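You operate a simulated robot arm through the tools that you are given. There is no shell and no other tool. Be economical: measure what you need, move in short steps, check, and stop when the job is done.

Carry out the task below with a simulated two-armed robot. There is one attempt and no reset: what you move stays moved.

## Task
Zero the display and press two caps on unit four.
Fine: Yellow key first; start, feed and trip the green lever once a cap, then press stop. Both caps land in the crate under the chute. Leave the loose discs, other controls and units.

The check looks at the end state, three seconds after you hand in, the way a careful person would. Anything else that was tipped, shoved, dropped, spilled or broken makes it a failure. A push-on lid holds only when it is set on centred and level and pressed home; a screw cap is set on level and turned clockwise until tight.

## Robot
Two 7-joint arms with two-finger grippers on one trunk, on a base that drives. Base frame: it is fixed to the floor where the robot stands at the start and does not move with it; the origin is under the middle of the robot, x ahead of it, y to its left, z up. Readings come in mm, rad, newtons and seconds.
The left shoulder is at the start at [132, 216, 1038], the right one opposite. With the tool pointing down near the work surface each hand reaches from about 100 to 480 mm from the robot's upright axis, wherever it stands, measured 20 degrees to its own side. Places, roughly: blue feed slider [600, 300, 700]; unit five black switch [600, 2500, 800]; unit five green lever [700, 1700, 800]; unit five start button [600, 2600, 1000]; unit five stop button [600, 2600, 900]; unit four black switch [600, 800, 800]; unit four display [800, 100, 800]; unit four green lever [700, -100, 800]; unit four pedal [500, -200, 100]; unit four start button [600, 800, 1000]; unit four stop button [600, 800, 900]; unit one black switch [600, -4300, 800]; unit one green lever [700, -5100, 800]; unit one start button [600, -4200, 1000]; unit one stop button [600, -4200, 900]; unit six black switch [-1800, 4300, 1100]. Payload 3.18 kg a hand.
The TCP of each hand is the grasp point between the finger pads, 30 mm short of the fingertips. In the tool frame z runs along the fingers and y along their closing line. Largest opening 144 mm; the body of the gripper starts 103 mm behind the TCP.
Orientation is that of the tool frame in the base frame, as a unit quaternion [w, x, y, z]. With the fingers straight down and closing along the base's y, the tool's x points along the base's -x, its y along +y and its z along -z.

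## Interface
- The arms move only by the tool step_arm. It takes "left_targets", "right_targets" or both (then of equal length, played together; a hand with none holds still); each is a list of rows, each an object of numbers (a shift or turn left out is 0, a gripper value left out holds the last): "grip": the closure in counts, from 0 (fully open) to 255 (shut); "tx", "ty", "tz": the shift along the tool's x, y, z in mm; "rx", "ry", "rz": the turn, a rotation vector about the tool's x, y, z in rad. In form: [{"grip": .., "tx": .., "ty": .., "tz": .., "rx": .., "ry": .., "rz": ..}, ...]. A call has 1 to 12 rows; each row shifts and turns the commanded pose from where the row before left it, along the tool's axes as they then stand. A row lasts 0.2 s, in which the tool goes at most 50 mm and 0.15 rad; a call with a longer step from one row to the next is refused whole, and so is a gripper value outside its range. A pose out of reach is approached as far as the arm can. The call stops where the force on the tool passes 50 N (or 10 N more than at its start, if that is more) or the arm is blocked; 0.2 s more then pass. Each finger halts on what it meets, pressing with about 21 N; the grip force reading is that of the motor and also rises with nothing between the fingers. The clock runs only during rows and for 0.2 s after the last one: add rows that do not move to give the fingers time. It gives the time, the measured TCP pose, the force on the tool (base axes), the opening and the grip force at its end, in the units of the frame above (readings bear some noise), with the torque about the TCP (base axes, N m) and any sound that the robot's microphone picked up.
- Cameras (640 x 400 px; columns grow to the right, rows downward): "scene" is now at [246.5, 51, 1236.7]; the picture's right is [0.56, -0.83, 0.00], its down [-0.36, -0.24, -0.90] and it looks along [0.75, 0.51, -0.43] (base axes); focal length 214 px, centre (320, 200). "left" rides on the left gripper at [77, -16, -143] in its tool frame; the picture's right is [0.21, 0.98, 0.00], its down [-0.84, 0.18, -0.51] and it looks along [-0.50, 0.11, 0.86] (tool axes); focal length 218 px, centre (320, 200). "right" rides on the right gripper at [76, 16, -143] in its tool frame; the picture's right is [-0.21, 0.98, 0.00], its down [-0.84, -0.18, -0.51] and it looks along [-0.50, -0.11, 0.86] (tool axes); focal length 218 px, centre (320, 200). There is no depth. A picture from a camera that has moved, and an enlarged one, comes with that camera's place and axes in the base frame and with its lens.
- camera(camera): a new picture of that camera. It takes no simulated time.
- slide_trunk(by): slides the trunk up (or, below 0, down) by that many mm; the arms and the scene camera ride with it, the base frame stays. It gives what a move gives, with no picture.
- base_move(legs): drives the robot by 1 to 6 legs, each [ahead, left, turn to the left] in mm, mm and rad, along the robot's own axes; the way and the turn of a leg run together, so that a leg with both is an arc; at most 1500 mm and 3.142 rad a leg. The arms and the cameras ride along, it lands a little off, and it stops where it bumps. It gives what a move gives.
- turn_head(pan, tilt): turns the head with the scene camera to pan (to the left, within 1.396 rad either way) and tilt (down, from -0.506 to 1.204), counted from straight ahead of the robot. It gives what a move gives.
- enlarge(camera, box): a new picture of the part [left, top, right, bottom] of that camera's present view, enlarged. It takes no simulated time.
- finish_job(): hands the job in; it is judged then, once.

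Go step by step. Nothing tells you exact positions but the pictures and the camera data: compare them with the known pose of the tool, close in by small moves and look again before you grip or let go. The budget is 120 turns and 92 pictures, counting those below and the enlarged ones. Unless the task says otherwise, let go and move clear before handing in, and close with one line.

The tools are called after "Call:" as name(argument=value, ...) on one line, values as JSON. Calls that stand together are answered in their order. step_arm: Moves the arms, as the interface text tells. Its arguments: {"type":"object","properties":{"left_targets":{"type":"array","items":{"type":"object","properties":{"grip":{"type":"number"},"tx":{"type":"number"},"ty":{"type":"number"},"tz":{"type":"number"},"rx":{"type":"number"},"ry":{"type":"number"},"rz":{"type":"number"}}}},"right_targets":{"type":"array","items":{"type":"object","properties":{"grip":{"type":"number"},"tx":{"type":"number"},"ty":{"type":"number"},"tz":{"type":"number"},"rx":{"type":"number"},"ry":{"type":"number"},"rz":{"type":"number"}}}}},"required":[]} The other tools are called the same way: slide_trunk (by) slides the trunk up or down; base_move (legs) drives the base; turn_head (pan, tilt) turns the head that bears the scene camera; camera (camera) takes a picture; enlarge (camera, box) takes an enlarged picture of a part of a camera's view; finish_job () hands the job in.

At the start:

```text
t: 0.0
left_tcp_pos: [416.9, 543.2, 1200.1]
left_tool_rot: [0.001, -0.002, 1.0, -0.001]
left_force: [0.6, -0.2, -0.1]
left_torque: [0.03, -0.01, 0.0]
left_width: 143.9
left_gripper_force: 0.0
right_tcp_pos: [415.3, 55.1, 1150.0]
right_tool_rot: [0.001, 0.0, 1.0, 0.0]
right_force: [-0.3, -1.2, 0.2]
right_torque: [0.0, 0.0, 0.03]
right_width: 143.6
right_gripper_force: 0.1
trunk travel left (down, up): [-125.0, 244.0]
robot x, y, heading: [-3.3, 0.5, -0.003]
head pan, tilt: [0.599, 0.445]
```

scene: 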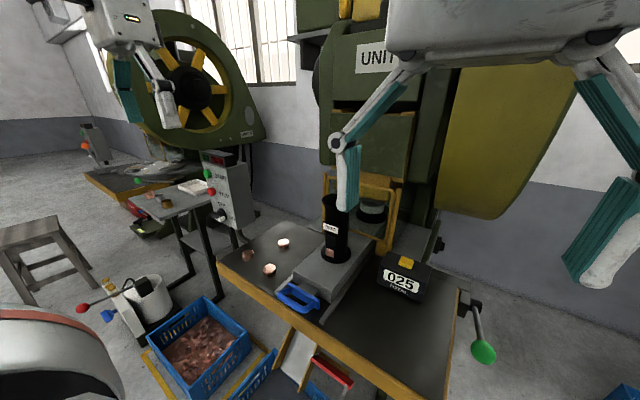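
right: 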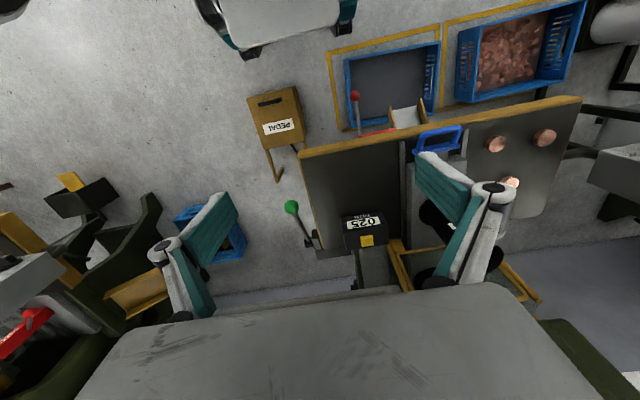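
left: 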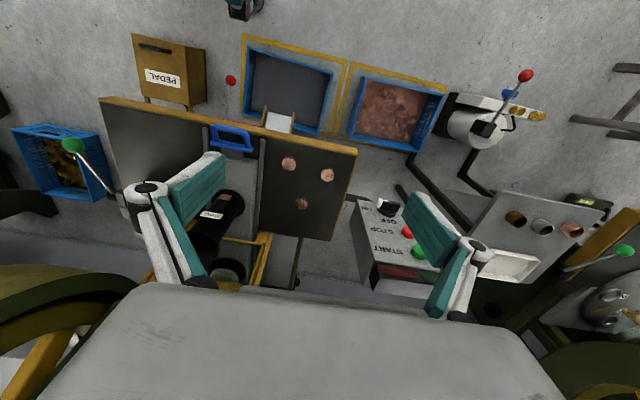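

I see unit four's table with the display (025), the blue slider, the green lever at right and the button post at left. I'll look closer before moving.

Call:
enlarge(camera="scene", box=[200, 180, 520, 400])

Call:
enlarge(camera="left", box=[60, 20, 460, 290])

Call:
enlarge(camera="right", box=[240, 20, 600, 300])

```text
1.82 times, centred on (360, 290) of scene
camera zoom: at [246.5, 51.0, 1236.7], right [0.56, -0.83, 0.0], down [-0.36, -0.24, -0.9], along [0.75, 0.51, -0.43], focal length 390 px, centre (247, 36)
```

zoom: 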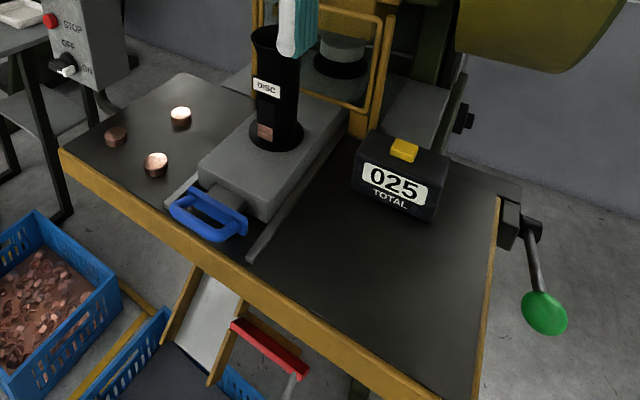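

```text
1.48 times, centred on (260, 155) of left
camera zoom: at [340.7, 526.4, 1342.1], right [-0.21, 0.98, 0.0], down [0.84, 0.18, 0.51], along [0.5, 0.11, -0.86], focal length 323 px, centre (409, 267)
```

zoom: 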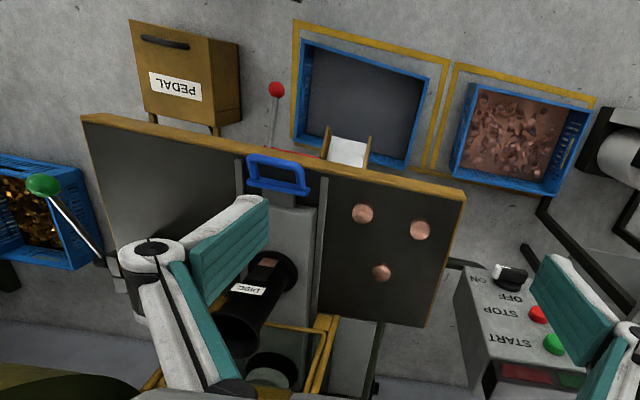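

```text
1.43 times, centred on (420, 160) of right
camera zoom: at [338.6, 71.7, 1292.9], right [0.21, 0.98, 0.0], down [0.84, -0.18, 0.51], along [0.5, -0.11, -0.86], focal length 312 px, centre (177, 257)
```

zoom: 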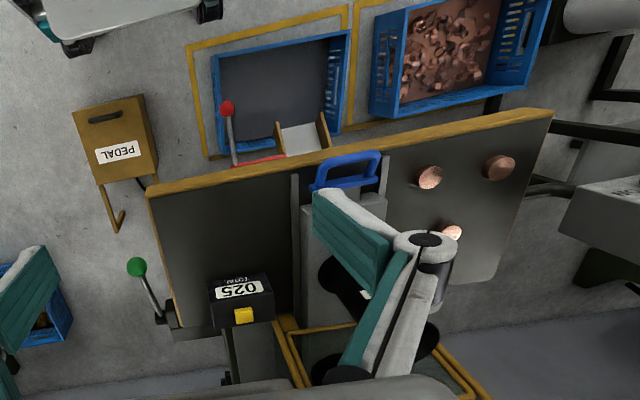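

I'll zoom in on the button post, the chute area, and the slider/magazine.

Call:
enlarge(camera="scene", box=[190, 140, 270, 240])

Call:
enlarge(camera="scene", box=[240, 310, 380, 400])

Call:
enlarge(camera="scene", box=[260, 180, 420, 320])

```text
4.00 times, centred on (230, 190) of scene
camera zoom: at [246.5, 51.0, 1236.7], right [0.56, -0.83, 0.0], down [-0.36, -0.24, -0.9], along [0.75, 0.51, -0.43], focal length 858 px, centre (680, 240)
```

zoom: 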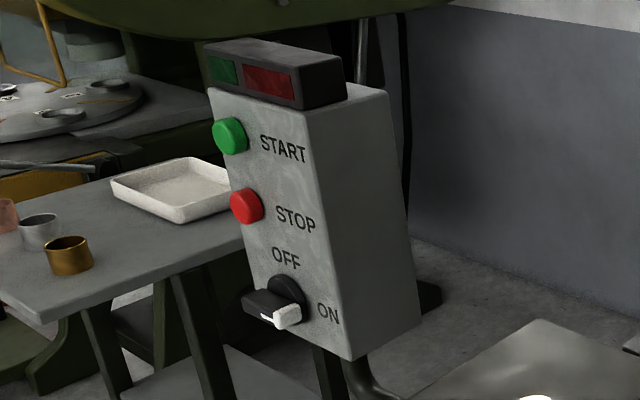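

```text
4.44 times, centred on (310, 355) of scene
camera zoom: at [246.5, 51.0, 1236.7], right [0.56, -0.83, 0.0], down [-0.36, -0.24, -0.9], along [0.75, 0.51, -0.43], focal length 953 px, centre (364, -489)
```

zoom: 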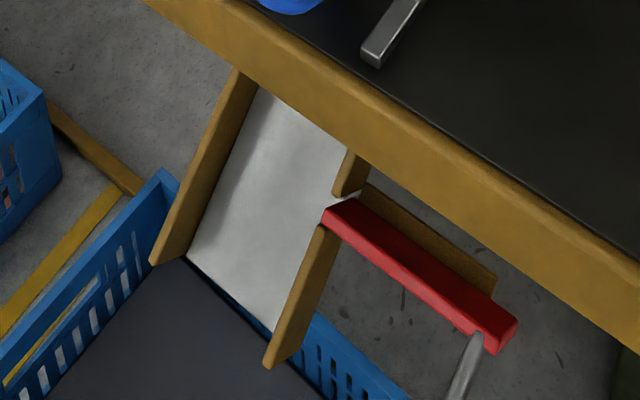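

```text
2.86 times, centred on (340, 250) of scene
camera zoom: at [246.5, 51.0, 1236.7], right [0.56, -0.83, 0.0], down [-0.36, -0.24, -0.9], along [0.75, 0.51, -0.43], focal length 613 px, centre (263, 57)
```

zoom: 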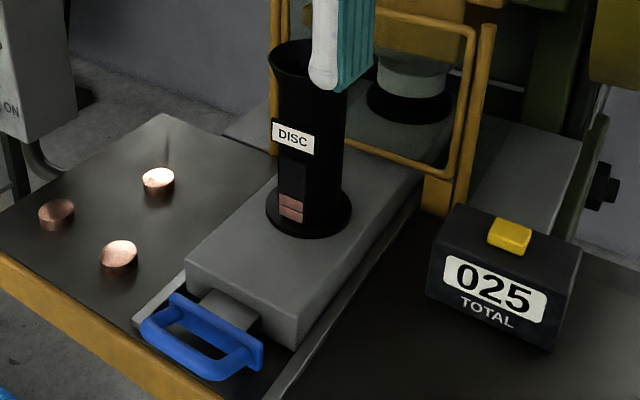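

Rough fixes: yellow key ≈(797,114,795), blue handle ≈(551,325,745), start ≈(630,805,988), stop ≈(632,810,920), lever knob ≈(644,-76,777). I look down to see how much room the base has.

Call:
turn_head(pan=0.0, tilt=1.1)

Call:
camera(camera="scene")

```text
t: 1.0
left_tcp_pos: [418.6, 543.1, 1198.5]
left_tool_rot: [0.0, -0.002, 1.0, 0.0]
left_force: [0.2, -0.5, -0.2]
left_torque: [0.0, -0.02, -0.03]
left_width: 144.2
left_gripper_force: 0.1
right_tcp_pos: [425.2, 54.1, 1146.3]
right_tool_rot: [0.003, 0.008, 1.0, 0.0]
right_force: [83.5, -14.3, -25.3]
right_torque: [1.99, 10.6, 0.33]
right_width: 144.0
right_gripper_force: 0.1
trunk travel left (down, up): [-125.0, 244.0]
robot x, y, heading: [2.1, -3.3, 0.002]
head pan, tilt: [0.0, 1.1]
```

```text
82 pictures are left
camera scene: at [253.4, 13.6, 1211.4], right [0.17, -0.99, 0.0], down [-0.66, -0.11, -0.75], along [0.74, 0.13, -0.67], focal length 214 px, centre (320, 200)
```

scene: 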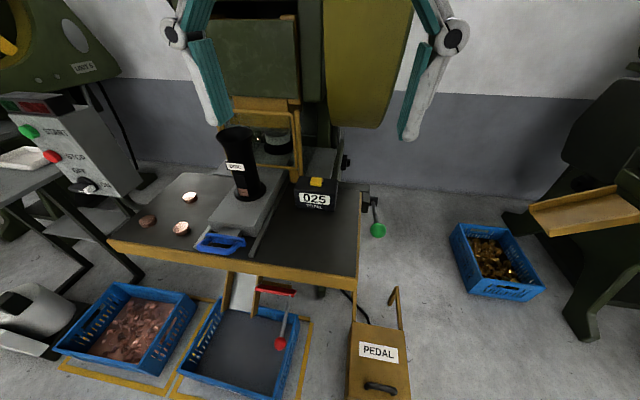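

The head seems to be pressing on the right gripper (83 N). I move the right hand forward, out and away from the head.

Call:
step_arm(right_targets=[{"tx": -30, "ty": -30}, {"tx": -30, "ty": -35}, {"ty": -45}, {"ty": -45}, {"ty": -45}])

Call:
camera(camera="scene")

```text
t: 2.2
left_tcp_pos: [417.7, 542.0, 1201.4]
left_tool_rot: [0.001, -0.001, 1.0, -0.001]
left_force: [0.4, 0.0, 0.3]
left_torque: [0.04, -0.01, -0.02]
left_width: 144.0
left_gripper_force: 0.1
right_tcp_pos: [475.1, -146.2, 1147.5]
right_tool_rot: [0.0, 0.001, 1.0, 0.001]
right_force: [-0.2, -0.5, -0.7]
right_torque: [0.03, -0.01, 0.02]
right_width: 144.1
right_gripper_force: 0.1
trunk travel left (down, up): [-125.0, 244.0]
robot x, y, heading: [1.2, 0.2, -0.003]
head pan, tilt: [0.0, 1.1]
```

```text
81 pictures are left
camera scene: at [233.5, -2.1, 1184.1], right [0.0, -1.0, 0.0], down [-0.89, 0.0, -0.45], along [0.45, 0.0, -0.89], focal length 214 px, centre (320, 200)
```

scene: 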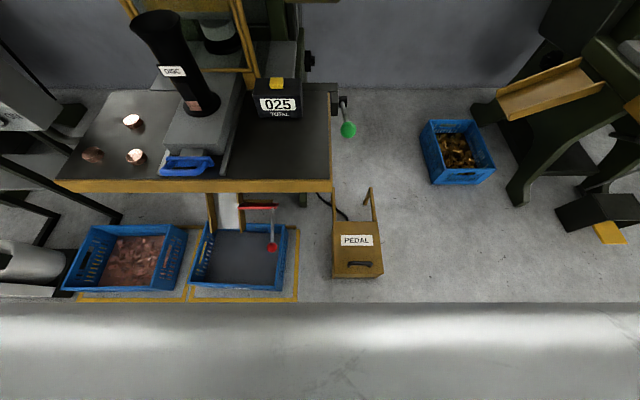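

The head is free now. Everything on unit four sits between y=-80 and 810, so I'll strafe the base left about 270 mm to put the left hand in range of slider and buttons and the right in range of key and lever.

Call:
base_move(legs=[[0, 270, 0]])

Call:
turn_head(pan=0.0, tilt=0.75)

Call:
camera(camera="scene")

```text
t: 5.2
left_tcp_pos: [418.7, 808.7, 1199.1]
left_tool_rot: [0.002, -0.001, 1.0, -0.001]
left_force: [-0.1, 0.0, 0.2]
left_torque: [-0.01, -0.02, 0.0]
left_width: 144.1
left_gripper_force: 0.0
right_tcp_pos: [475.0, 119.8, 1147.9]
right_tool_rot: [0.0, 0.001, 1.0, 0.0]
right_force: [0.2, 0.0, -0.2]
right_torque: [0.02, -0.04, -0.04]
right_width: 144.0
right_gripper_force: 0.1
trunk travel left (down, up): [-125.0, 244.0]
robot x, y, heading: [0.4, 261.3, -0.0]
head pan, tilt: [0.0, 1.1]
```

```text
t: 6.0
left_tcp_pos: [418.3, 808.7, 1199.9]
left_tool_rot: [0.001, -0.001, 1.0, -0.001]
left_force: [-0.9, -0.9, 0.3]
left_torque: [-0.01, 0.0, -0.03]
left_width: 143.9
left_gripper_force: 0.0
right_tcp_pos: [475.8, 119.7, 1148.9]
right_tool_rot: [0.001, 0.001, 1.0, 0.001]
right_force: [0.0, 0.2, 0.1]
right_torque: [-0.01, 0.01, 0.02]
right_width: 144.3
right_gripper_force: 0.0
trunk travel left (down, up): [-125.0, 244.0]
robot x, y, heading: [-1.9, 262.9, -0.006]
head pan, tilt: [0.0, 0.75]
```

```text
80 pictures are left
camera scene: at [253.5, 264.5, 1209.8], right [0.0, -1.0, 0.0], down [-0.68, 0.0, -0.73], along [0.73, 0.0, -0.68], focal length 214 px, centre (320, 200)
```

scene: 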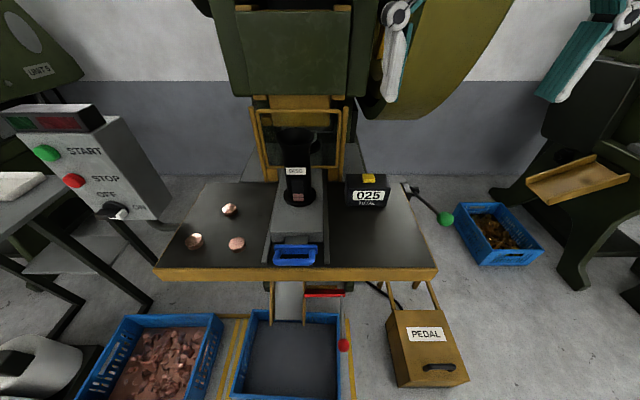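

The view confirms the positions. I shut the right gripper, pitch it 43° forward and move it part-way towards the yellow key.

Call:
step_arm(right_targets=[{"grip": 255, "ry": -0.15}, {"ry": -0.15}, {"ry": -0.15}, {"ry": -0.15}, {"ry": -0.15}, {"tz": 48, "tx": -4}, {"tz": 48, "tx": -4}, {"tz": 48, "tx": -4}, {"tz": 48, "tx": -4}, {"tz": 48, "tx": -4}, {"tz": 48, "tx": -4}])

Call:
camera(camera="right")

Call:
camera(camera="scene")

```text
t: 8.4
left_tcp_pos: [419.2, 808.1, 1198.8]
left_tool_rot: [0.0, -0.001, 1.0, 0.0]
left_force: [0.5, 0.5, -0.8]
left_torque: [0.04, 0.03, 0.02]
left_width: 143.9
left_gripper_force: 0.1
right_tcp_pos: [688.7, 117.9, 953.4]
right_tool_rot: [0.366, 0.001, 0.931, 0.0]
right_force: [-0.6, 0.1, 0.4]
right_torque: [-0.02, 0.03, -0.01]
right_width: 0.0
right_gripper_force: 21.1
trunk travel left (down, up): [-125.0, 244.0]
robot x, y, heading: [-1.4, 265.7, 0.0]
head pan, tilt: [0.0, 0.75]
```

```text
79 pictures are left
camera right: at [535.4, 134.7, 1005.3], right [0.15, 0.98, 0.14], down [0.27, -0.18, 0.95], along [0.95, -0.11, -0.29], focal length 218 px, centre (320, 200)
```

right: 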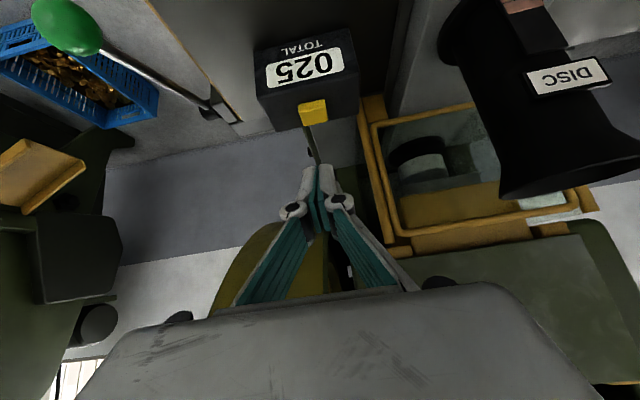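

```text
78 pictures are left
camera scene: at [254.8, 264.5, 1209.3], right [0.0, -1.0, 0.0], down [-0.68, 0.0, -0.73], along [0.73, 0.0, -0.68], focal length 214 px, centre (320, 200)
```

scene: 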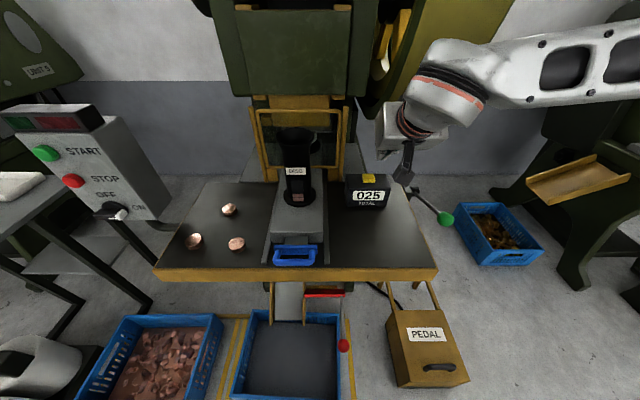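

The key is in line; I bring the fingertip to about 20 mm above it.

Call:
step_arm(right_targets=[{"tz": 37, "tx": 4, "ty": -2}, {"tz": 36, "tx": 4, "ty": -2}, {"tz": 36, "tx": 4, "ty": -2}, {"tz": 36, "tx": 3, "ty": -1}, {}])

Call:
enlarge(camera="right", box=[220, 60, 420, 220])

Call:
enlarge(camera="scene", box=[310, 130, 450, 230])

```text
t: 9.6
left_tcp_pos: [417.1, 808.1, 1200.4]
left_tool_rot: [0.002, 0.0, 1.0, -0.001]
left_force: [0.9, -0.3, 0.1]
left_torque: [0.0, 0.0, 0.03]
left_width: 143.9
left_gripper_force: 0.1
right_tcp_pos: [777.3, 111.2, 839.6]
right_tool_rot: [0.368, 0.0, 0.93, -0.001]
right_force: [0.4, 0.3, 2.7]
right_torque: [-0.03, -0.01, 0.04]
right_width: 5.8
right_gripper_force: 30.8
trunk travel left (down, up): [-125.0, 244.0]
robot x, y, heading: [-1.5, 265.3, -0.004]
head pan, tilt: [0.0, 0.75]
heard: click
```

```text
2.50 times, centred on (320, 140) of right
camera zoom: at [624.2, 128.0, 891.5], right [0.15, 0.98, 0.14], down [0.27, -0.18, 0.95], along [0.95, -0.11, -0.29], focal length 546 px, centre (320, 350)
```

zoom: 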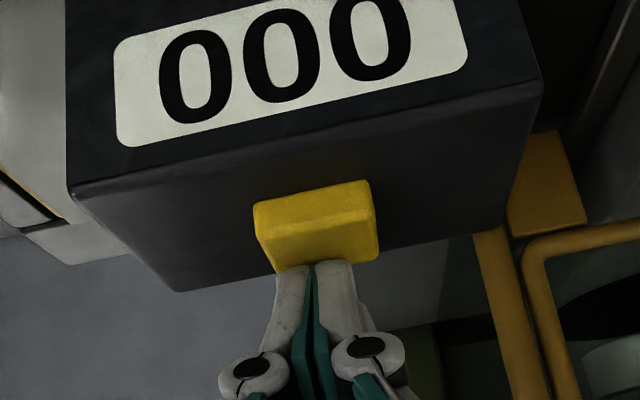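

```text
4.00 times, centred on (380, 180) of scene
camera zoom: at [252.9, 264.5, 1210.2], right [0.0, -1.0, 0.0], down [-0.68, 0.0, -0.73], along [0.73, 0.0, -0.68], focal length 858 px, centre (80, 280)
```

zoom: 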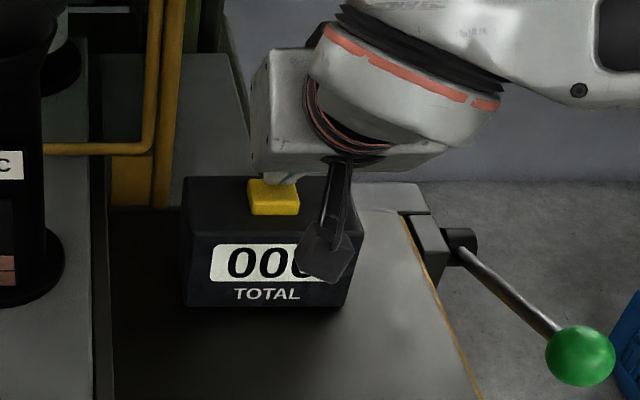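

The key clicked and the display reads 000. I retract the right hand, and at the same time bring the left to a horizontal forward attitude for the start button.

Call:
step_arm(right_targets=[{"tx": -20, "tz": -22}, {"tx": -20, "tz": -22}, {"tz": -48}, {"tz": -48}, {"tz": -48}, {}, {}, {}, {}, {}, {}], left_targets=[{"grip": 255, "ry": -0.15}, {"ry": -0.15}, {"ry": -0.15}, {"ry": -0.15}, {"ry": -0.15}, {"ry": -0.15}, {"ry": -0.15}, {"ry": -0.15}, {"ry": -0.15}, {"ry": -0.15}, {"ry": -0.07}])

Call:
camera(camera="left")

Call:
camera(camera="scene")

```text
t: 12.0
left_tcp_pos: [408.8, 813.8, 1197.9]
left_tool_rot: [0.681, 0.002, 0.732, 0.0]
left_force: [0.2, 0.4, 0.3]
left_torque: [-0.01, -0.04, 0.0]
left_width: 0.1
left_gripper_force: 20.8
left hand out of reach, approached as far as the arm can: row 10, 11
right_tcp_pos: [681.8, 114.1, 1001.4]
right_tool_rot: [0.366, 0.0, 0.931, 0.0]
right_force: [0.8, 0.2, -0.8]
right_torque: [0.02, -0.07, 0.02]
right_width: 0.0
right_gripper_force: 30.4
trunk travel left (down, up): [-125.0, 244.0]
robot x, y, heading: [5.6, 267.9, -0.002]
head pan, tilt: [0.0, 0.75]
```

```text
75 pictures are left
camera left: at [261.1, 796.9, 1131.3], right [-0.01, 0.98, -0.21], down [-0.45, 0.18, 0.88], along [0.89, 0.1, 0.43], focal length 218 px, centre (320, 200)
```

left: 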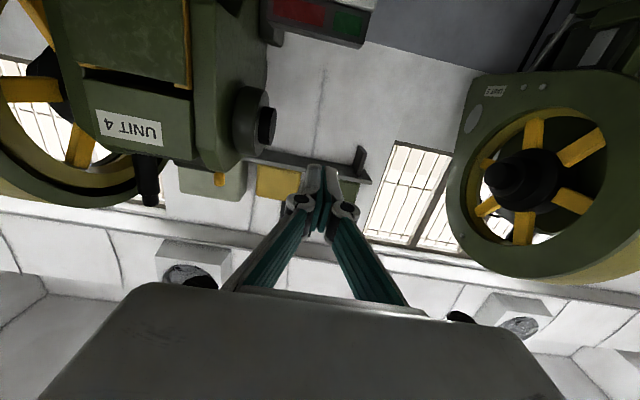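

```text
74 pictures are left
camera scene: at [254.2, 264.3, 1209.6], right [0.0, -1.0, 0.0], down [-0.68, 0.0, -0.73], along [0.73, 0.0, -0.68], focal length 214 px, centre (320, 200)
```

scene: 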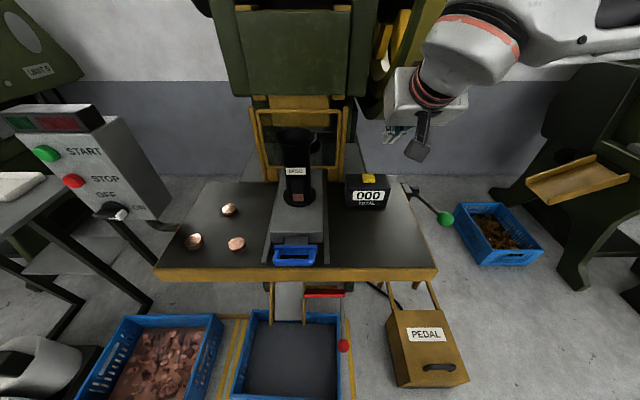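

Start button re-measured at ≈(629,807,988). I lower the left hand to that height and advance to within about 60 mm.

Call:
step_arm(left_targets=[{"tx": 42}, {"tx": 42}, {"tx": 42}, {"tx": 42}, {"tx": 42}, {"tz": 40, "ty": -3}, {"tz": 40, "ty": -3}, {"tz": 20}, {}])

Call:
camera(camera="left")

Call:
enlarge(camera="scene", box=[0, 80, 200, 240])

```text
t: 14.0
left_tcp_pos: [518.2, 829.2, 1034.9]
left_tool_rot: [0.682, 0.004, 0.732, -0.001]
left_force: [0.2, -0.5, 0.2]
left_torque: [-0.02, -0.02, 0.0]
left_width: 0.2
left_gripper_force: 21.1
left hand out of reach, approached as far as the arm can: row 3, 4, 5, 8
right_tcp_pos: [680.1, 113.2, 1001.2]
right_tool_rot: [0.365, 0.001, 0.931, 0.0]
right_force: [-0.1, 0.1, 0.4]
right_torque: [0.03, 0.01, 0.02]
right_width: 0.1
right_gripper_force: 30.9
trunk travel left (down, up): [-125.0, 244.0]
robot x, y, heading: [2.0, 266.8, -0.004]
head pan, tilt: [0.0, 0.75]
```

```text
73 pictures are left
camera left: at [370.0, 813.1, 968.4], right [-0.01, 0.98, -0.2], down [-0.45, 0.18, 0.88], along [0.9, 0.1, 0.43], focal length 218 px, centre (320, 200)
```

left: 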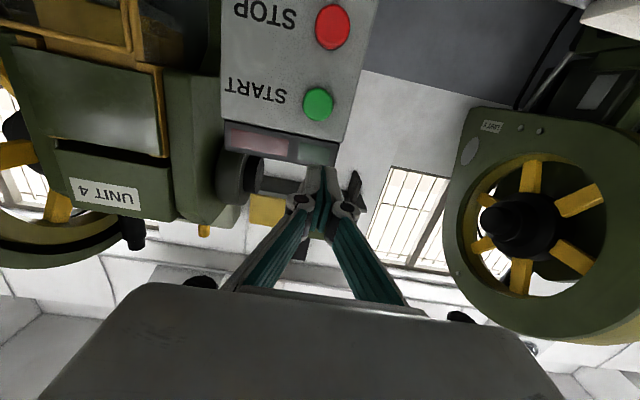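

```text
2.50 times, centred on (100, 160) of scene
camera zoom: at [253.6, 264.5, 1209.8], right [0.0, -1.0, 0.0], down [-0.68, 0.0, -0.73], along [0.73, 0.0, -0.68], focal length 536 px, centre (870, 300)
```

zoom: 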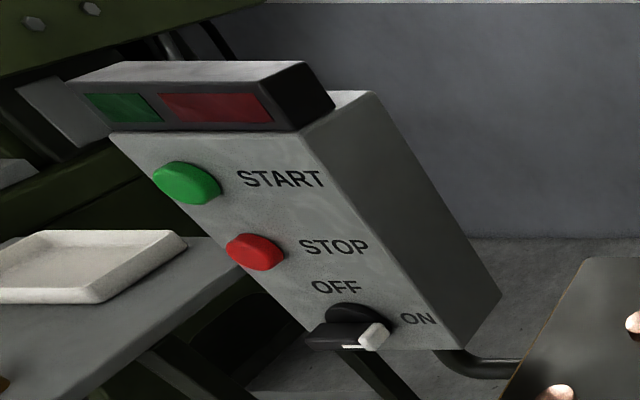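

Level fingers are at the limit of reach, so I'll ease the pitch back to about 60° and see where the hand settles.

Call:
step_arm(left_targets=[{"ry": 0.15}, {"ry": 0.15}, {"ry": 0.15}, {}, {}])

```text
t: 15.2
left_tcp_pos: [518.8, 829.4, 1036.2]
left_tool_rot: [0.501, 0.001, 0.866, 0.001]
left_force: [0.7, 0.0, 0.0]
left_torque: [-0.02, -0.01, -0.02]
left_width: 0.2
left_gripper_force: 21.5
right_tcp_pos: [680.0, 113.9, 1001.4]
right_tool_rot: [0.367, 0.001, 0.93, 0.0]
right_force: [-0.6, -0.1, 0.1]
right_torque: [-0.01, -0.01, -0.03]
right_width: 0.1
right_gripper_force: 30.4
trunk travel left (down, up): [-125.0, 244.0]
robot x, y, heading: [3.8, 262.8, -0.004]
head pan, tilt: [0.0, 0.75]
```

The commanded pose is clamped to where it settled, good. Now at 60° pitch I move the tip to ~25 mm in front of START.

Call:
step_arm(left_targets=[{"tz": 34, "ty": -8, "tx": -1}, {"tz": 34, "ty": -7, "tx": -2}, {}])

Call:
camera(camera="left")

Call:
enlarge(camera="scene", box=[0, 80, 200, 240])

```text
t: 16.0
left_tcp_pos: [558.9, 842.1, 1003.9]
left_tool_rot: [0.501, 0.005, 0.865, -0.001]
left_force: [0.0, 0.0, 1.0]
left_torque: [0.03, 0.03, 0.01]
left_width: 0.0
left_gripper_force: 21.3
left hand out of reach, approached as far as the arm can: row 1, 2
right_tcp_pos: [680.6, 115.1, 1000.9]
right_tool_rot: [0.366, 0.001, 0.931, 0.0]
right_force: [0.7, -0.8, 0.0]
right_torque: [0.0, 0.02, 0.0]
right_width: 0.0
right_gripper_force: 29.8
trunk travel left (down, up): [-125.0, 244.0]
robot x, y, heading: [-3.7, 265.6, -0.0]
head pan, tilt: [0.0, 0.75]
```

```text
71 pictures are left
camera left: at [397.0, 825.0, 1009.2], right [-0.1, 0.98, -0.18], down [-0.02, 0.18, 0.98], along [1.0, 0.1, 0.0], focal length 218 px, centre (320, 200)
```

left: 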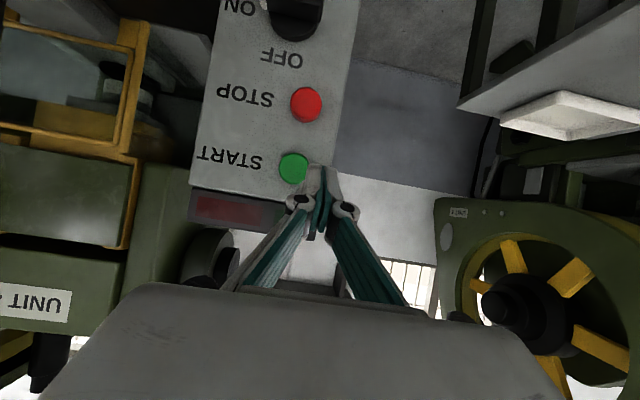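

```text
2.50 times, centred on (100, 160) of scene
camera zoom: at [253.4, 264.5, 1209.9], right [0.0, -1.0, 0.0], down [-0.68, 0.0, -0.73], along [0.73, 0.0, -0.68], focal length 536 px, centre (870, 300)
```

zoom: 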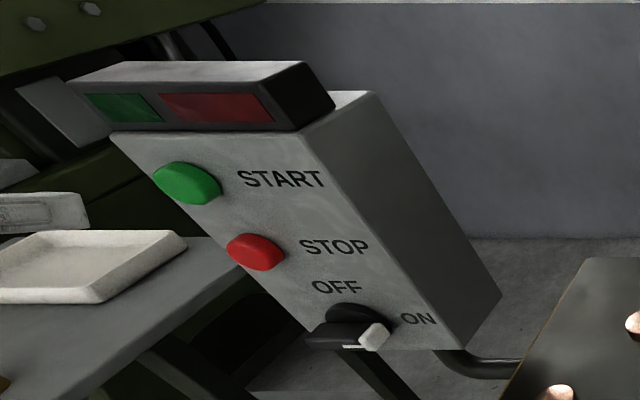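

The arm's wrist looks constrained at this side angle; I'll yaw the left tool ~0.5 rad outward, in line with the arm, and see if it frees up.

Call:
step_arm(left_targets=[{"rx": -0.108, "rz": -0.0625}, {"rx": -0.108, "rz": -0.0625}, {"rx": -0.108, "rz": -0.0625}, {"rx": -0.108, "rz": -0.0625}, {"ty": -20}, {}])

```text
t: 17.4
left_tcp_pos: [440.0, 943.6, 1019.1]
left_tool_rot: [0.485, -0.212, 0.839, 0.123]
left_force: [-0.3, -1.2, -0.2]
left_torque: [0.0, 0.0, 0.03]
left_width: 0.0
left_gripper_force: 21.2
left hand out of reach, approached as far as the arm can: row 1, 2, 3, 4, 5
right_tcp_pos: [680.6, 114.6, 1001.3]
right_tool_rot: [0.367, 0.001, 0.93, -0.001]
right_force: [0.2, -0.8, 0.4]
right_torque: [0.0, 0.01, 0.05]
right_width: 0.0
right_gripper_force: 31.2
trunk travel left (down, up): [-125.0, 244.0]
robot x, y, heading: [-4.5, 265.8, -0.002]
head pan, tilt: [0.0, 0.75]
```

That made it worse (a joint limit), so I rotate back the other way, past straight, to find freedom.

Call:
step_arm(left_targets=[{"rx": 0.108, "rz": 0.0625}, {"rx": 0.108, "rz": 0.0625}, {"rx": 0.108, "rz": 0.0625}, {"rx": 0.108, "rz": 0.0625}, {"rx": 0.108, "rz": 0.0625}, {"rx": 0.108, "rz": 0.0625}, {}])

Call:
step_arm(left_targets=[{"ty": -30}, {"ty": -30}, {"ty": -30}, {}])

```text
t: 19.0
left_tcp_pos: [440.1, 946.2, 1018.0]
left_tool_rot: [0.498, 0.109, 0.858, -0.061]
left_force: [-0.1, 0.6, 0.4]
left_torque: [0.0, -0.01, 0.02]
left_width: 0.0
left_gripper_force: 20.3
right_tcp_pos: [679.9, 113.9, 1001.3]
right_tool_rot: [0.367, 0.002, 0.93, -0.001]
right_force: [-0.4, -0.6, 0.5]
right_torque: [0.0, 0.0, -0.01]
right_width: 0.2
right_gripper_force: 30.6
trunk travel left (down, up): [-125.0, 244.0]
robot x, y, heading: [1.2, 264.0, -0.004]
head pan, tilt: [0.0, 0.75]
```

```text
t: 20.0
left_tcp_pos: [417.5, 856.8, 1017.6]
left_tool_rot: [0.497, 0.109, 0.859, -0.061]
left_force: [0.2, -0.1, 1.0]
left_torque: [0.02, 0.0, 0.01]
left_width: 0.0
left_gripper_force: 21.5
right_tcp_pos: [679.9, 113.6, 1001.7]
right_tool_rot: [0.366, 0.001, 0.931, -0.001]
right_force: [1.0, -0.1, 0.5]
right_torque: [0.0, 0.01, 0.02]
right_width: 0.1
right_gripper_force: 31.1
trunk travel left (down, up): [-125.0, 244.0]
robot x, y, heading: [-2.7, 263.4, -0.002]
head pan, tilt: [0.0, 0.75]
```

Free now. I advance towards START with this slightly inward yaw.

Call:
step_arm(left_targets=[{"tx": -16.7, "ty": 0.7, "tz": 37}, {"tx": -16.7, "ty": 0.7, "tz": 37}, {"tx": -16.7, "ty": 0.7, "tz": 37}, {"tx": -12, "ty": 0.7, "tz": 26}, {}])

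Call:
camera(camera="left")

```text
t: 21.2
left_tcp_pos: [565.3, 823.0, 1002.8]
left_tool_rot: [0.498, 0.109, 0.858, -0.061]
left_force: [0.1, -0.2, -0.2]
left_torque: [-0.05, 0.0, -0.03]
left_width: 0.2
left_gripper_force: 21.1
right_tcp_pos: [680.5, 114.0, 1002.1]
right_tool_rot: [0.366, 0.001, 0.931, 0.0]
right_force: [-0.3, -0.3, -0.2]
right_torque: [0.03, 0.01, 0.0]
right_width: 0.1
right_gripper_force: 30.7
trunk travel left (down, up): [-125.0, 244.0]
robot x, y, heading: [0.6, 267.1, -0.0]
head pan, tilt: [0.0, 0.75]
```

```text
69 pictures are left
camera left: at [402.9, 845.9, 1007.0], right [0.14, 0.97, -0.18], down [0.02, 0.18, 0.98], along [0.99, -0.14, 0.0], focal length 218 px, centre (320, 200)
```

left: 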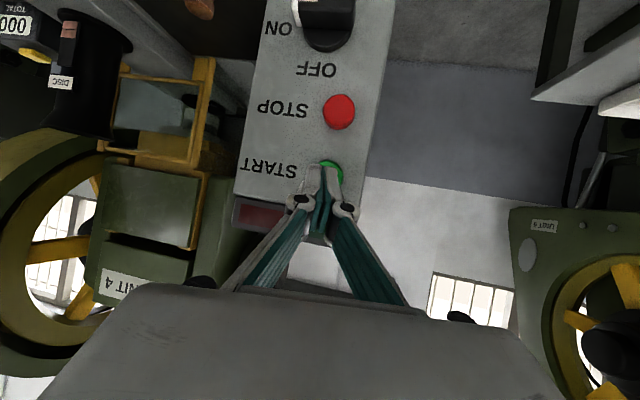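

The tip sits in front of the green button. I push forward in small steps.

Call:
step_arm(left_targets=[{"tx": -4, "ty": 2.5, "tz": 10}, {"tx": -4, "ty": 2.5, "tz": 10}, {"tx": -3, "ty": 2, "tz": 8}, {"tx": -2, "ty": 1, "tz": 5}, {}])

Call:
enlarge(camera="scene", box=[0, 80, 200, 240])

```text
t: 22.4
left_tcp_pos: [601.1, 821.1, 999.1]
left_tool_rot: [0.497, 0.109, 0.859, -0.062]
left_force: [-2.3, 0.4, 0.7]
left_torque: [-0.03, 0.01, 0.01]
left_width: 0.1
left_gripper_force: 20.1
right_tcp_pos: [679.5, 114.8, 1002.2]
right_tool_rot: [0.366, 0.001, 0.93, 0.0]
right_force: [-0.1, -0.3, -0.5]
right_torque: [0.02, -0.04, 0.0]
right_width: 0.3
right_gripper_force: 30.6
trunk travel left (down, up): [-125.0, 244.0]
robot x, y, heading: [-1.5, 265.1, -0.005]
head pan, tilt: [0.0, 0.75]
```

```text
2.50 times, centred on (100, 160) of scene
camera zoom: at [253.3, 264.6, 1209.9], right [0.0, -1.0, 0.0], down [-0.68, 0.0, -0.73], along [0.73, 0.0, -0.68], focal length 536 px, centre (870, 300)
```

zoom: 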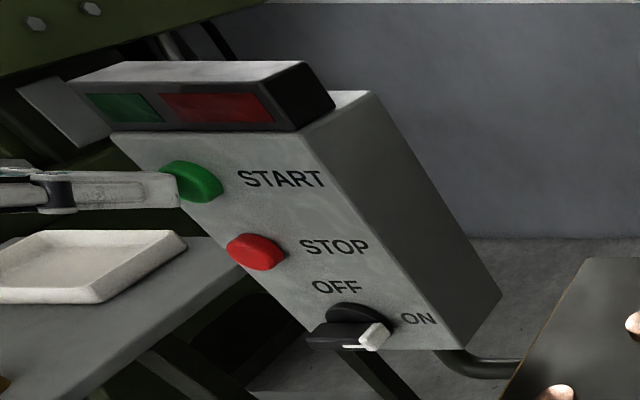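

In contact; I press on a few millimetres and listen.

Call:
step_arm(left_targets=[{"tx": -2, "ty": 1, "tz": 3.4}, {"tx": -2, "ty": 1, "tz": 3.4}, {}])

Call:
enlarge(camera="scene", box=[0, 80, 200, 240])

```text
t: 23.2
left_tcp_pos: [607.2, 821.8, 997.4]
left_tool_rot: [0.497, 0.109, 0.859, -0.062]
left_force: [-16.2, -2.3, -1.9]
left_torque: [-0.01, 0.15, -0.06]
left_width: 0.0
left_gripper_force: 21.1
right_tcp_pos: [679.8, 114.7, 1002.3]
right_tool_rot: [0.367, 0.001, 0.93, 0.0]
right_force: [0.0, -0.9, -0.1]
right_torque: [-0.04, -0.01, 0.0]
right_width: 0.1
right_gripper_force: 30.7
trunk travel left (down, up): [-125.0, 244.0]
robot x, y, heading: [-2.1, 264.6, -0.0]
head pan, tilt: [0.0, 0.75]
heard: click
```

```text
2.50 times, centred on (100, 160) of scene
camera zoom: at [252.0, 264.6, 1210.1], right [0.0, -1.0, 0.0], down [-0.68, 0.0, -0.73], along [0.73, 0.0, -0.68], focal length 536 px, centre (870, 300)
```

zoom: 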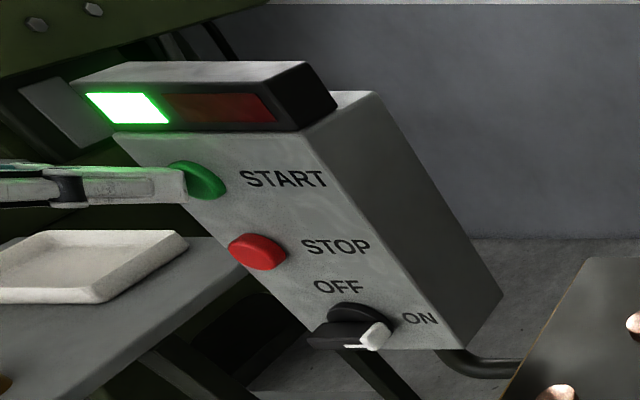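

START clicked and the green lamp is lit. I retract the left hand and swing it over towards the blue slider for a close look.

Call:
step_arm(left_targets=[{"tx": 23, "ty": -11, "tz": -41}, {"tx": 23, "ty": -11, "tz": -41}, {"tx": 23, "ty": -11, "tz": -41}, {"tx": -5.6, "ty": -43.6, "tz": 9.6}, {"tx": -5.6, "ty": -43.6, "tz": 9.6}, {"tx": -5.6, "ty": -43.6, "tz": 9.6}, {"tx": -5.6, "ty": -43.6, "tz": 9.6}, {"tx": -5.6, "ty": -43.6, "tz": 9.6}, {"tx": -5.6, "ty": -43.6, "tz": 9.6}, {"tx": -5.6, "ty": -43.6, "tz": 9.6}, {"tx": -5.6, "ty": -43.6, "tz": 9.6}, {"tx": -5.6, "ty": -43.6, "tz": 9.6}])

Call:
camera(camera="left")

Call:
camera(camera="scene")

```text
t: 25.8
left_tcp_pos: [534.4, 632.7, 1057.0]
left_tool_rot: [0.499, 0.12, 0.854, -0.08]
left_force: [0.0, -0.4, 0.0]
left_torque: [0.03, -0.04, -0.02]
left_width: 0.2
left_gripper_force: 21.1
left hand out of reach, approached as far as the arm can: row 6, 7, 8, 9, 10, 11, 12
right_tcp_pos: [680.3, 114.8, 1001.6]
right_tool_rot: [0.367, 0.0, 0.93, 0.0]
right_force: [-0.9, -0.4, -0.4]
right_torque: [-0.01, 0.01, 0.02]
right_width: 0.0
right_gripper_force: 30.8
trunk travel left (down, up): [-125.0, 244.0]
robot x, y, heading: [-3.4, 262.8, 0.001]
head pan, tilt: [0.0, 0.75]
```

```text
66 pictures are left
camera left: at [374.7, 661.8, 1059.0], right [0.18, 0.96, -0.2], down [0.03, 0.2, 0.98], along [0.98, -0.18, 0.01], focal length 218 px, centre (320, 200)
```

left: 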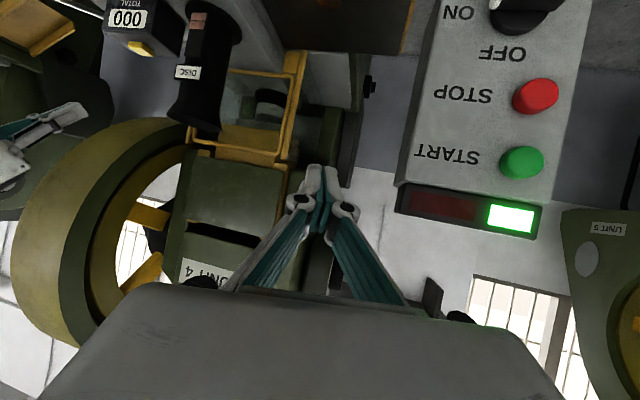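

```text
65 pictures are left
camera scene: at [253.5, 264.5, 1209.9], right [0.0, -1.0, 0.0], down [-0.68, 0.0, -0.73], along [0.73, 0.0, -0.68], focal length 214 px, centre (320, 200)
```

scene: 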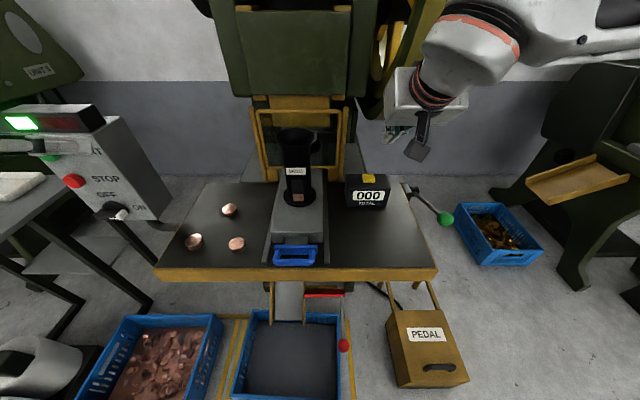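

The left arm hits an inner limit here. I'll bring its tool back to a 45° pitch without yaw, and shift the base right ~90 mm so slider (left hand) and lever (right hand) are both in their comfortable zones.

Call:
step_arm(left_targets=[{"tz": -40}, {"tz": -40}, {"rx": -0.12, "rz": -0.07}, {"rx": -0.12, "rz": -0.07}, {"ry": 0.15}, {"ry": 0.15}, {}], right_targets=[{"tz": -30}, {"tz": -30}, {"tz": -30}, {}, {}, {}, {}])

Call:
base_move(legs=[[0, -95, 0]])

Call:
step_arm(left_targets=[{"ty": -40}, {"ty": -40}, {"ty": -40}, {}])

```text
t: 27.4
left_tcp_pos: [465.7, 678.4, 1098.8]
left_tool_rot: [0.365, 0.095, 0.925, -0.039]
left_force: [-0.4, -0.4, 0.8]
left_torque: [-0.01, -0.02, -0.04]
left_width: 0.0
left_gripper_force: 20.9
left hand out of reach, approached as far as the arm can: row 1, 3, 4
right_tcp_pos: [615.9, 114.3, 1067.6]
right_tool_rot: [0.366, 0.0, 0.931, 0.0]
right_force: [0.4, 0.8, 0.0]
right_torque: [0.04, 0.01, 0.03]
right_width: 0.0
right_gripper_force: 30.7
trunk travel left (down, up): [-125.0, 244.0]
robot x, y, heading: [-4.4, 266.1, -0.001]
head pan, tilt: [0.0, 0.75]
```

```text
t: 28.9
left_tcp_pos: [467.5, 584.6, 1098.5]
left_tool_rot: [0.365, 0.093, 0.925, -0.038]
left_force: [-0.4, -0.2, 0.4]
left_torque: [0.01, 0.01, 0.01]
left_width: 0.0
left_gripper_force: 20.6
right_tcp_pos: [616.6, 19.2, 1067.7]
right_tool_rot: [0.367, 0.001, 0.93, 0.0]
right_force: [-0.2, -0.3, -0.6]
right_torque: [0.0, 0.01, 0.01]
right_width: 0.0
right_gripper_force: 30.1
trunk travel left (down, up): [-125.0, 244.0]
robot x, y, heading: [1.9, 171.9, 0.0]
head pan, tilt: [0.0, 0.75]
```

```text
t: 29.9
left_tcp_pos: [432.0, 535.7, 1125.0]
left_tool_rot: [0.362, 0.1, 0.926, -0.044]
left_force: [0.5, -0.1, -0.5]
left_torque: [0.0, 0.04, 0.02]
left_width: 0.1
left_gripper_force: 21.0
left hand out of reach, approached as far as the arm can: row 1, 2, 3
right_tcp_pos: [617.0, 19.7, 1066.4]
right_tool_rot: [0.366, 0.001, 0.931, 0.0]
right_force: [0.5, -0.2, 0.2]
right_torque: [-0.01, 0.0, -0.01]
right_width: 0.1
right_gripper_force: 31.1
trunk travel left (down, up): [-125.0, 244.0]
robot x, y, heading: [-0.5, 170.9, -0.001]
head pan, tilt: [0.0, 0.75]
```

Still limited; I'll put the left tool straight down (its known good attitude), unyawed, then move inward.

Call:
step_arm(left_targets=[{"ry": 0.15}, {"ry": 0.15}, {"ry": 0.15}, {"ry": 0.15}, {"ry": 0.15}, {"rz": -0.1}, {"rz": -0.12}, {"ty": -40}, {"ty": -40}, {"ty": -40}, {}])

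```text
t: 32.3
left_tcp_pos: [434.5, 481.9, 1168.4]
left_tool_rot: [-0.001, -0.008, 1.0, -0.001]
left_force: [-0.5, -0.2, 0.0]
left_torque: [0.02, 0.02, 0.01]
left_width: 0.3
left_gripper_force: 21.4
left hand out of reach, approached as far as the arm can: row 8, 9, 10
right_tcp_pos: [615.7, 21.6, 1066.8]
right_tool_rot: [0.366, 0.001, 0.93, -0.001]
right_force: [-0.6, -0.2, 0.6]
right_torque: [0.01, -0.01, -0.01]
right_width: 0.0
right_gripper_force: 30.6
trunk travel left (down, up): [-125.0, 244.0]
robot x, y, heading: [0.2, 174.2, 0.002]
head pan, tilt: [0.0, 0.75]
```

Perhaps it is the height that limits it; I lower the hand first and then move inward.

Call:
step_arm(left_targets=[{"tz": 45}, {"tz": 45}, {"tz": 45}, {"tz": 45}, {"ty": -40}, {"ty": -40}, {"ty": -40}, {}])

Call:
camera(camera="left")

Call:
camera(camera="right")

```text
t: 34.1
left_tcp_pos: [435.6, 531.0, 1092.8]
left_tool_rot: [-0.001, -0.006, 1.0, -0.003]
left_force: [-0.3, -0.4, 0.7]
left_torque: [-0.03, 0.02, 0.01]
left_width: 0.0
left_gripper_force: 21.1
left hand out of reach, approached as far as the arm can: row 1, 2, 3, 4, 5, 6, 7
right_tcp_pos: [617.0, 20.4, 1067.2]
right_tool_rot: [0.366, 0.002, 0.931, -0.001]
right_force: [-0.3, -0.8, -0.1]
right_torque: [0.0, 0.0, -0.02]
right_width: 0.0
right_gripper_force: 30.4
trunk travel left (down, up): [-125.0, 244.0]
robot x, y, heading: [-1.5, 168.7, 0.001]
head pan, tilt: [0.0, 0.75]
```

```text
64 pictures are left
camera left: at [359.4, 514.3, 1235.0], right [-0.22, 0.98, -0.01], down [0.84, 0.19, 0.5], along [0.49, 0.11, -0.86], focal length 218 px, centre (320, 200)
```

left: 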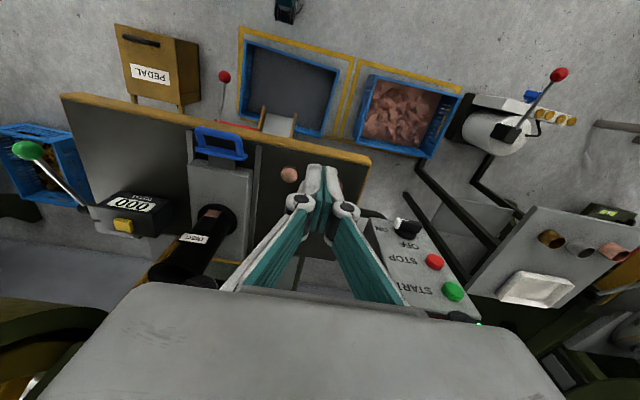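

```text
63 pictures are left
camera right: at [463.6, 36.3, 1119.1], right [0.15, 0.98, 0.14], down [0.27, -0.18, 0.95], along [0.95, -0.11, -0.29], focal length 218 px, centre (320, 200)
```

right: 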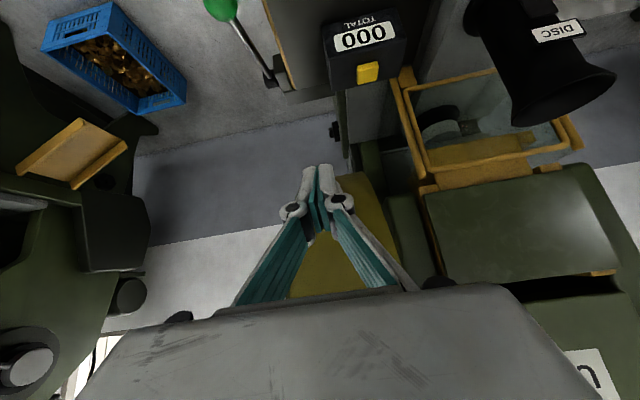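

The joint configuration is locked on a limit. I need the tool rolled by 90° anyway to grip the handle bar, so I'll roll it and see whether that frees the arm.

Call:
step_arm(left_targets=[{"rz": 0.15}, {"rz": 0.15}, {"rz": 0.15}, {"rz": 0.15}, {"rz": 0.15}, {"rz": 0.15}, {"rz": 0.15}, {"rz": 0.15}, {"rz": 0.15}, {"rz": 0.15}, {"rz": 0.07}])

Call:
step_arm(left_targets=[{"tx": -40}, {"tx": -40}, {"tx": -40}, {"tz": 40}, {"tz": 40}, {}])

```text
t: 36.5
left_tcp_pos: [434.7, 530.4, 1092.8]
left_tool_rot: [0.001, 0.701, 0.713, -0.001]
left_force: [0.1, 0.3, 0.6]
left_torque: [-0.03, -0.01, -0.01]
left_width: 0.0
left_gripper_force: 21.2
right_tcp_pos: [617.0, 19.6, 1066.7]
right_tool_rot: [0.366, 0.001, 0.931, -0.001]
right_force: [-0.4, 0.2, -0.6]
right_torque: [-0.02, 0.0, -0.02]
right_width: 0.2
right_gripper_force: 30.9
trunk travel left (down, up): [-125.0, 244.0]
robot x, y, heading: [-2.4, 173.7, 0.002]
head pan, tilt: [0.0, 0.75]
```

```text
t: 37.9
left_tcp_pos: [436.7, 408.8, 1013.9]
left_tool_rot: [0.002, 0.7, 0.714, -0.001]
left_force: [-1.2, -1.1, 1.1]
left_torque: [0.0, 0.0, -0.01]
left_width: 0.0
left_gripper_force: 20.8
right_tcp_pos: [617.3, 19.3, 1066.8]
right_tool_rot: [0.366, 0.0, 0.93, 0.0]
right_force: [-0.7, -0.9, -0.1]
right_torque: [0.01, -0.01, 0.03]
right_width: 0.0
right_gripper_force: 30.7
trunk travel left (down, up): [-125.0, 244.0]
robot x, y, heading: [-0.7, 169.2, -0.004]
head pan, tilt: [0.0, 0.75]
```

Freed. I look from here at the slider handle.

Call:
camera(camera="left")

Call:
enlarge(camera="scene", box=[210, 100, 450, 280])

```text
62 pictures are left
camera left: at [417.8, 484.4, 1156.5], right [0.97, 0.23, 0.0], down [0.19, -0.84, 0.51], along [0.12, -0.5, -0.86], focal length 218 px, centre (320, 200)
```

left: 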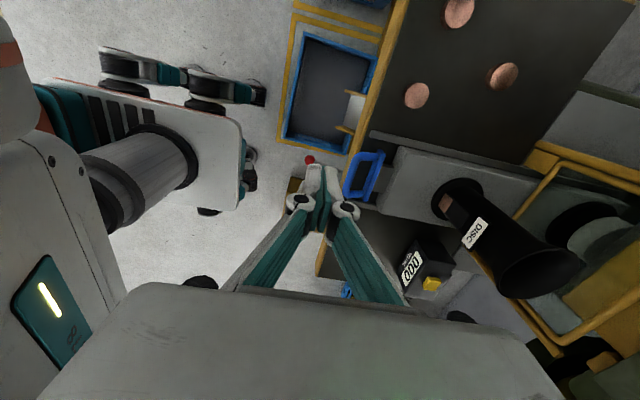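

```text
2.22 times, centred on (330, 190) of scene
camera zoom: at [252.8, 169.9, 1210.1], right [0.0, -1.0, 0.0], down [-0.68, 0.0, -0.73], along [0.73, 0.0, -0.68], focal length 477 px, centre (298, 222)
```

zoom: 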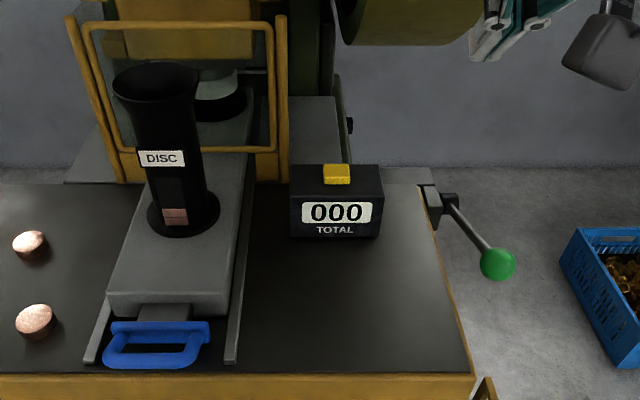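

The handle's outer bar is at ≈(525,322,756), loop about 45 mm deep. The base front is near x≈200 with the crate at ≈330, so I drive forward 60 mm for reach.

Call:
base_move(legs=[[60, 0, 0]])

Call:
step_arm(left_targets=[{"grip": 130, "tx": -30, "tz": 35}, {"tx": -30, "tz": 35}, {"tx": -25, "tz": 35}, {"tz": 35}, {}, {}])

Call:
camera(camera="left")

Call:
camera(camera="scene")

```text
t: 38.8
left_tcp_pos: [460.4, 408.9, 1013.1]
left_tool_rot: [0.001, 0.701, 0.713, -0.001]
left_force: [0.9, -0.3, -1.1]
left_torque: [0.0, 0.07, 0.0]
left_width: 0.2
left_gripper_force: 21.1
right_tcp_pos: [642.1, 21.1, 1065.4]
right_tool_rot: [0.366, 0.0, 0.931, 0.0]
right_force: [0.1, 0.4, -0.2]
right_torque: [0.0, 0.0, -0.01]
right_width: 0.1
right_gripper_force: 30.7
trunk travel left (down, up): [-125.0, 244.0]
robot x, y, heading: [22.9, 172.5, -0.003]
head pan, tilt: [0.0, 0.75]
stopped in leg 1: the robot was blocked; the commanded pose is now the measured one
```

```text
t: 40.2
left_tcp_pos: [461.9, 321.7, 877.8]
left_tool_rot: [0.003, 0.701, 0.713, -0.001]
left_force: [-0.5, 0.0, 0.2]
left_torque: [-0.02, 0.0, 0.0]
left_width: 70.5
left_gripper_force: 0.2
right_tcp_pos: [640.7, 20.7, 1068.7]
right_tool_rot: [0.367, 0.0, 0.93, 0.0]
right_force: [0.8, 0.4, 1.0]
right_torque: [-0.02, 0.01, 0.01]
right_width: 0.3
right_gripper_force: 30.9
trunk travel left (down, up): [-125.0, 244.0]
robot x, y, heading: [21.0, 170.6, -0.002]
head pan, tilt: [0.0, 0.75]
```

```text
60 pictures are left
camera left: at [443.1, 396.2, 1019.4], right [0.97, 0.23, 0.0], down [0.19, -0.84, 0.51], along [0.12, -0.5, -0.86], focal length 218 px, centre (320, 200)
```

left: 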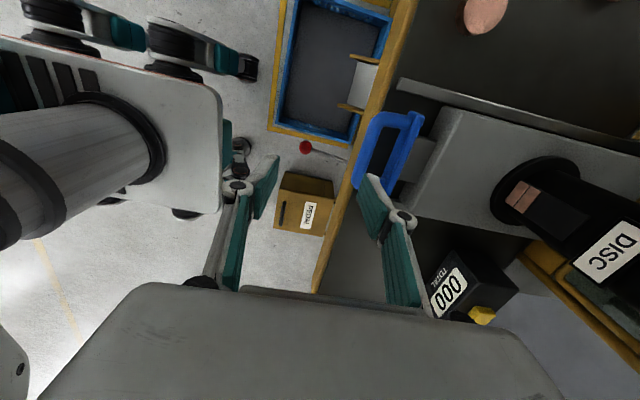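

```text
59 pictures are left
camera scene: at [276.7, 169.9, 1209.8], right [0.0, -1.0, 0.0], down [-0.68, 0.0, -0.73], along [0.73, 0.0, -0.68], focal length 214 px, centre (320, 200)
```

scene: 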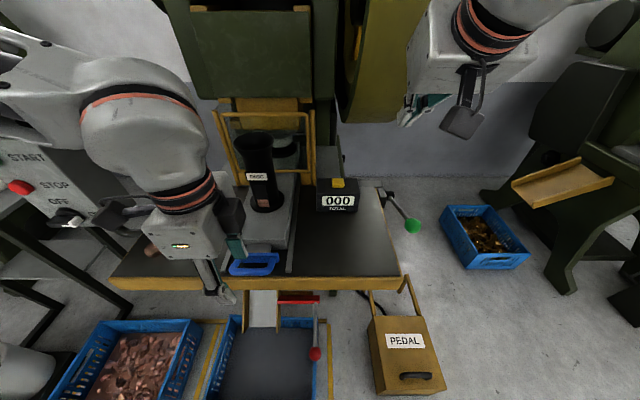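

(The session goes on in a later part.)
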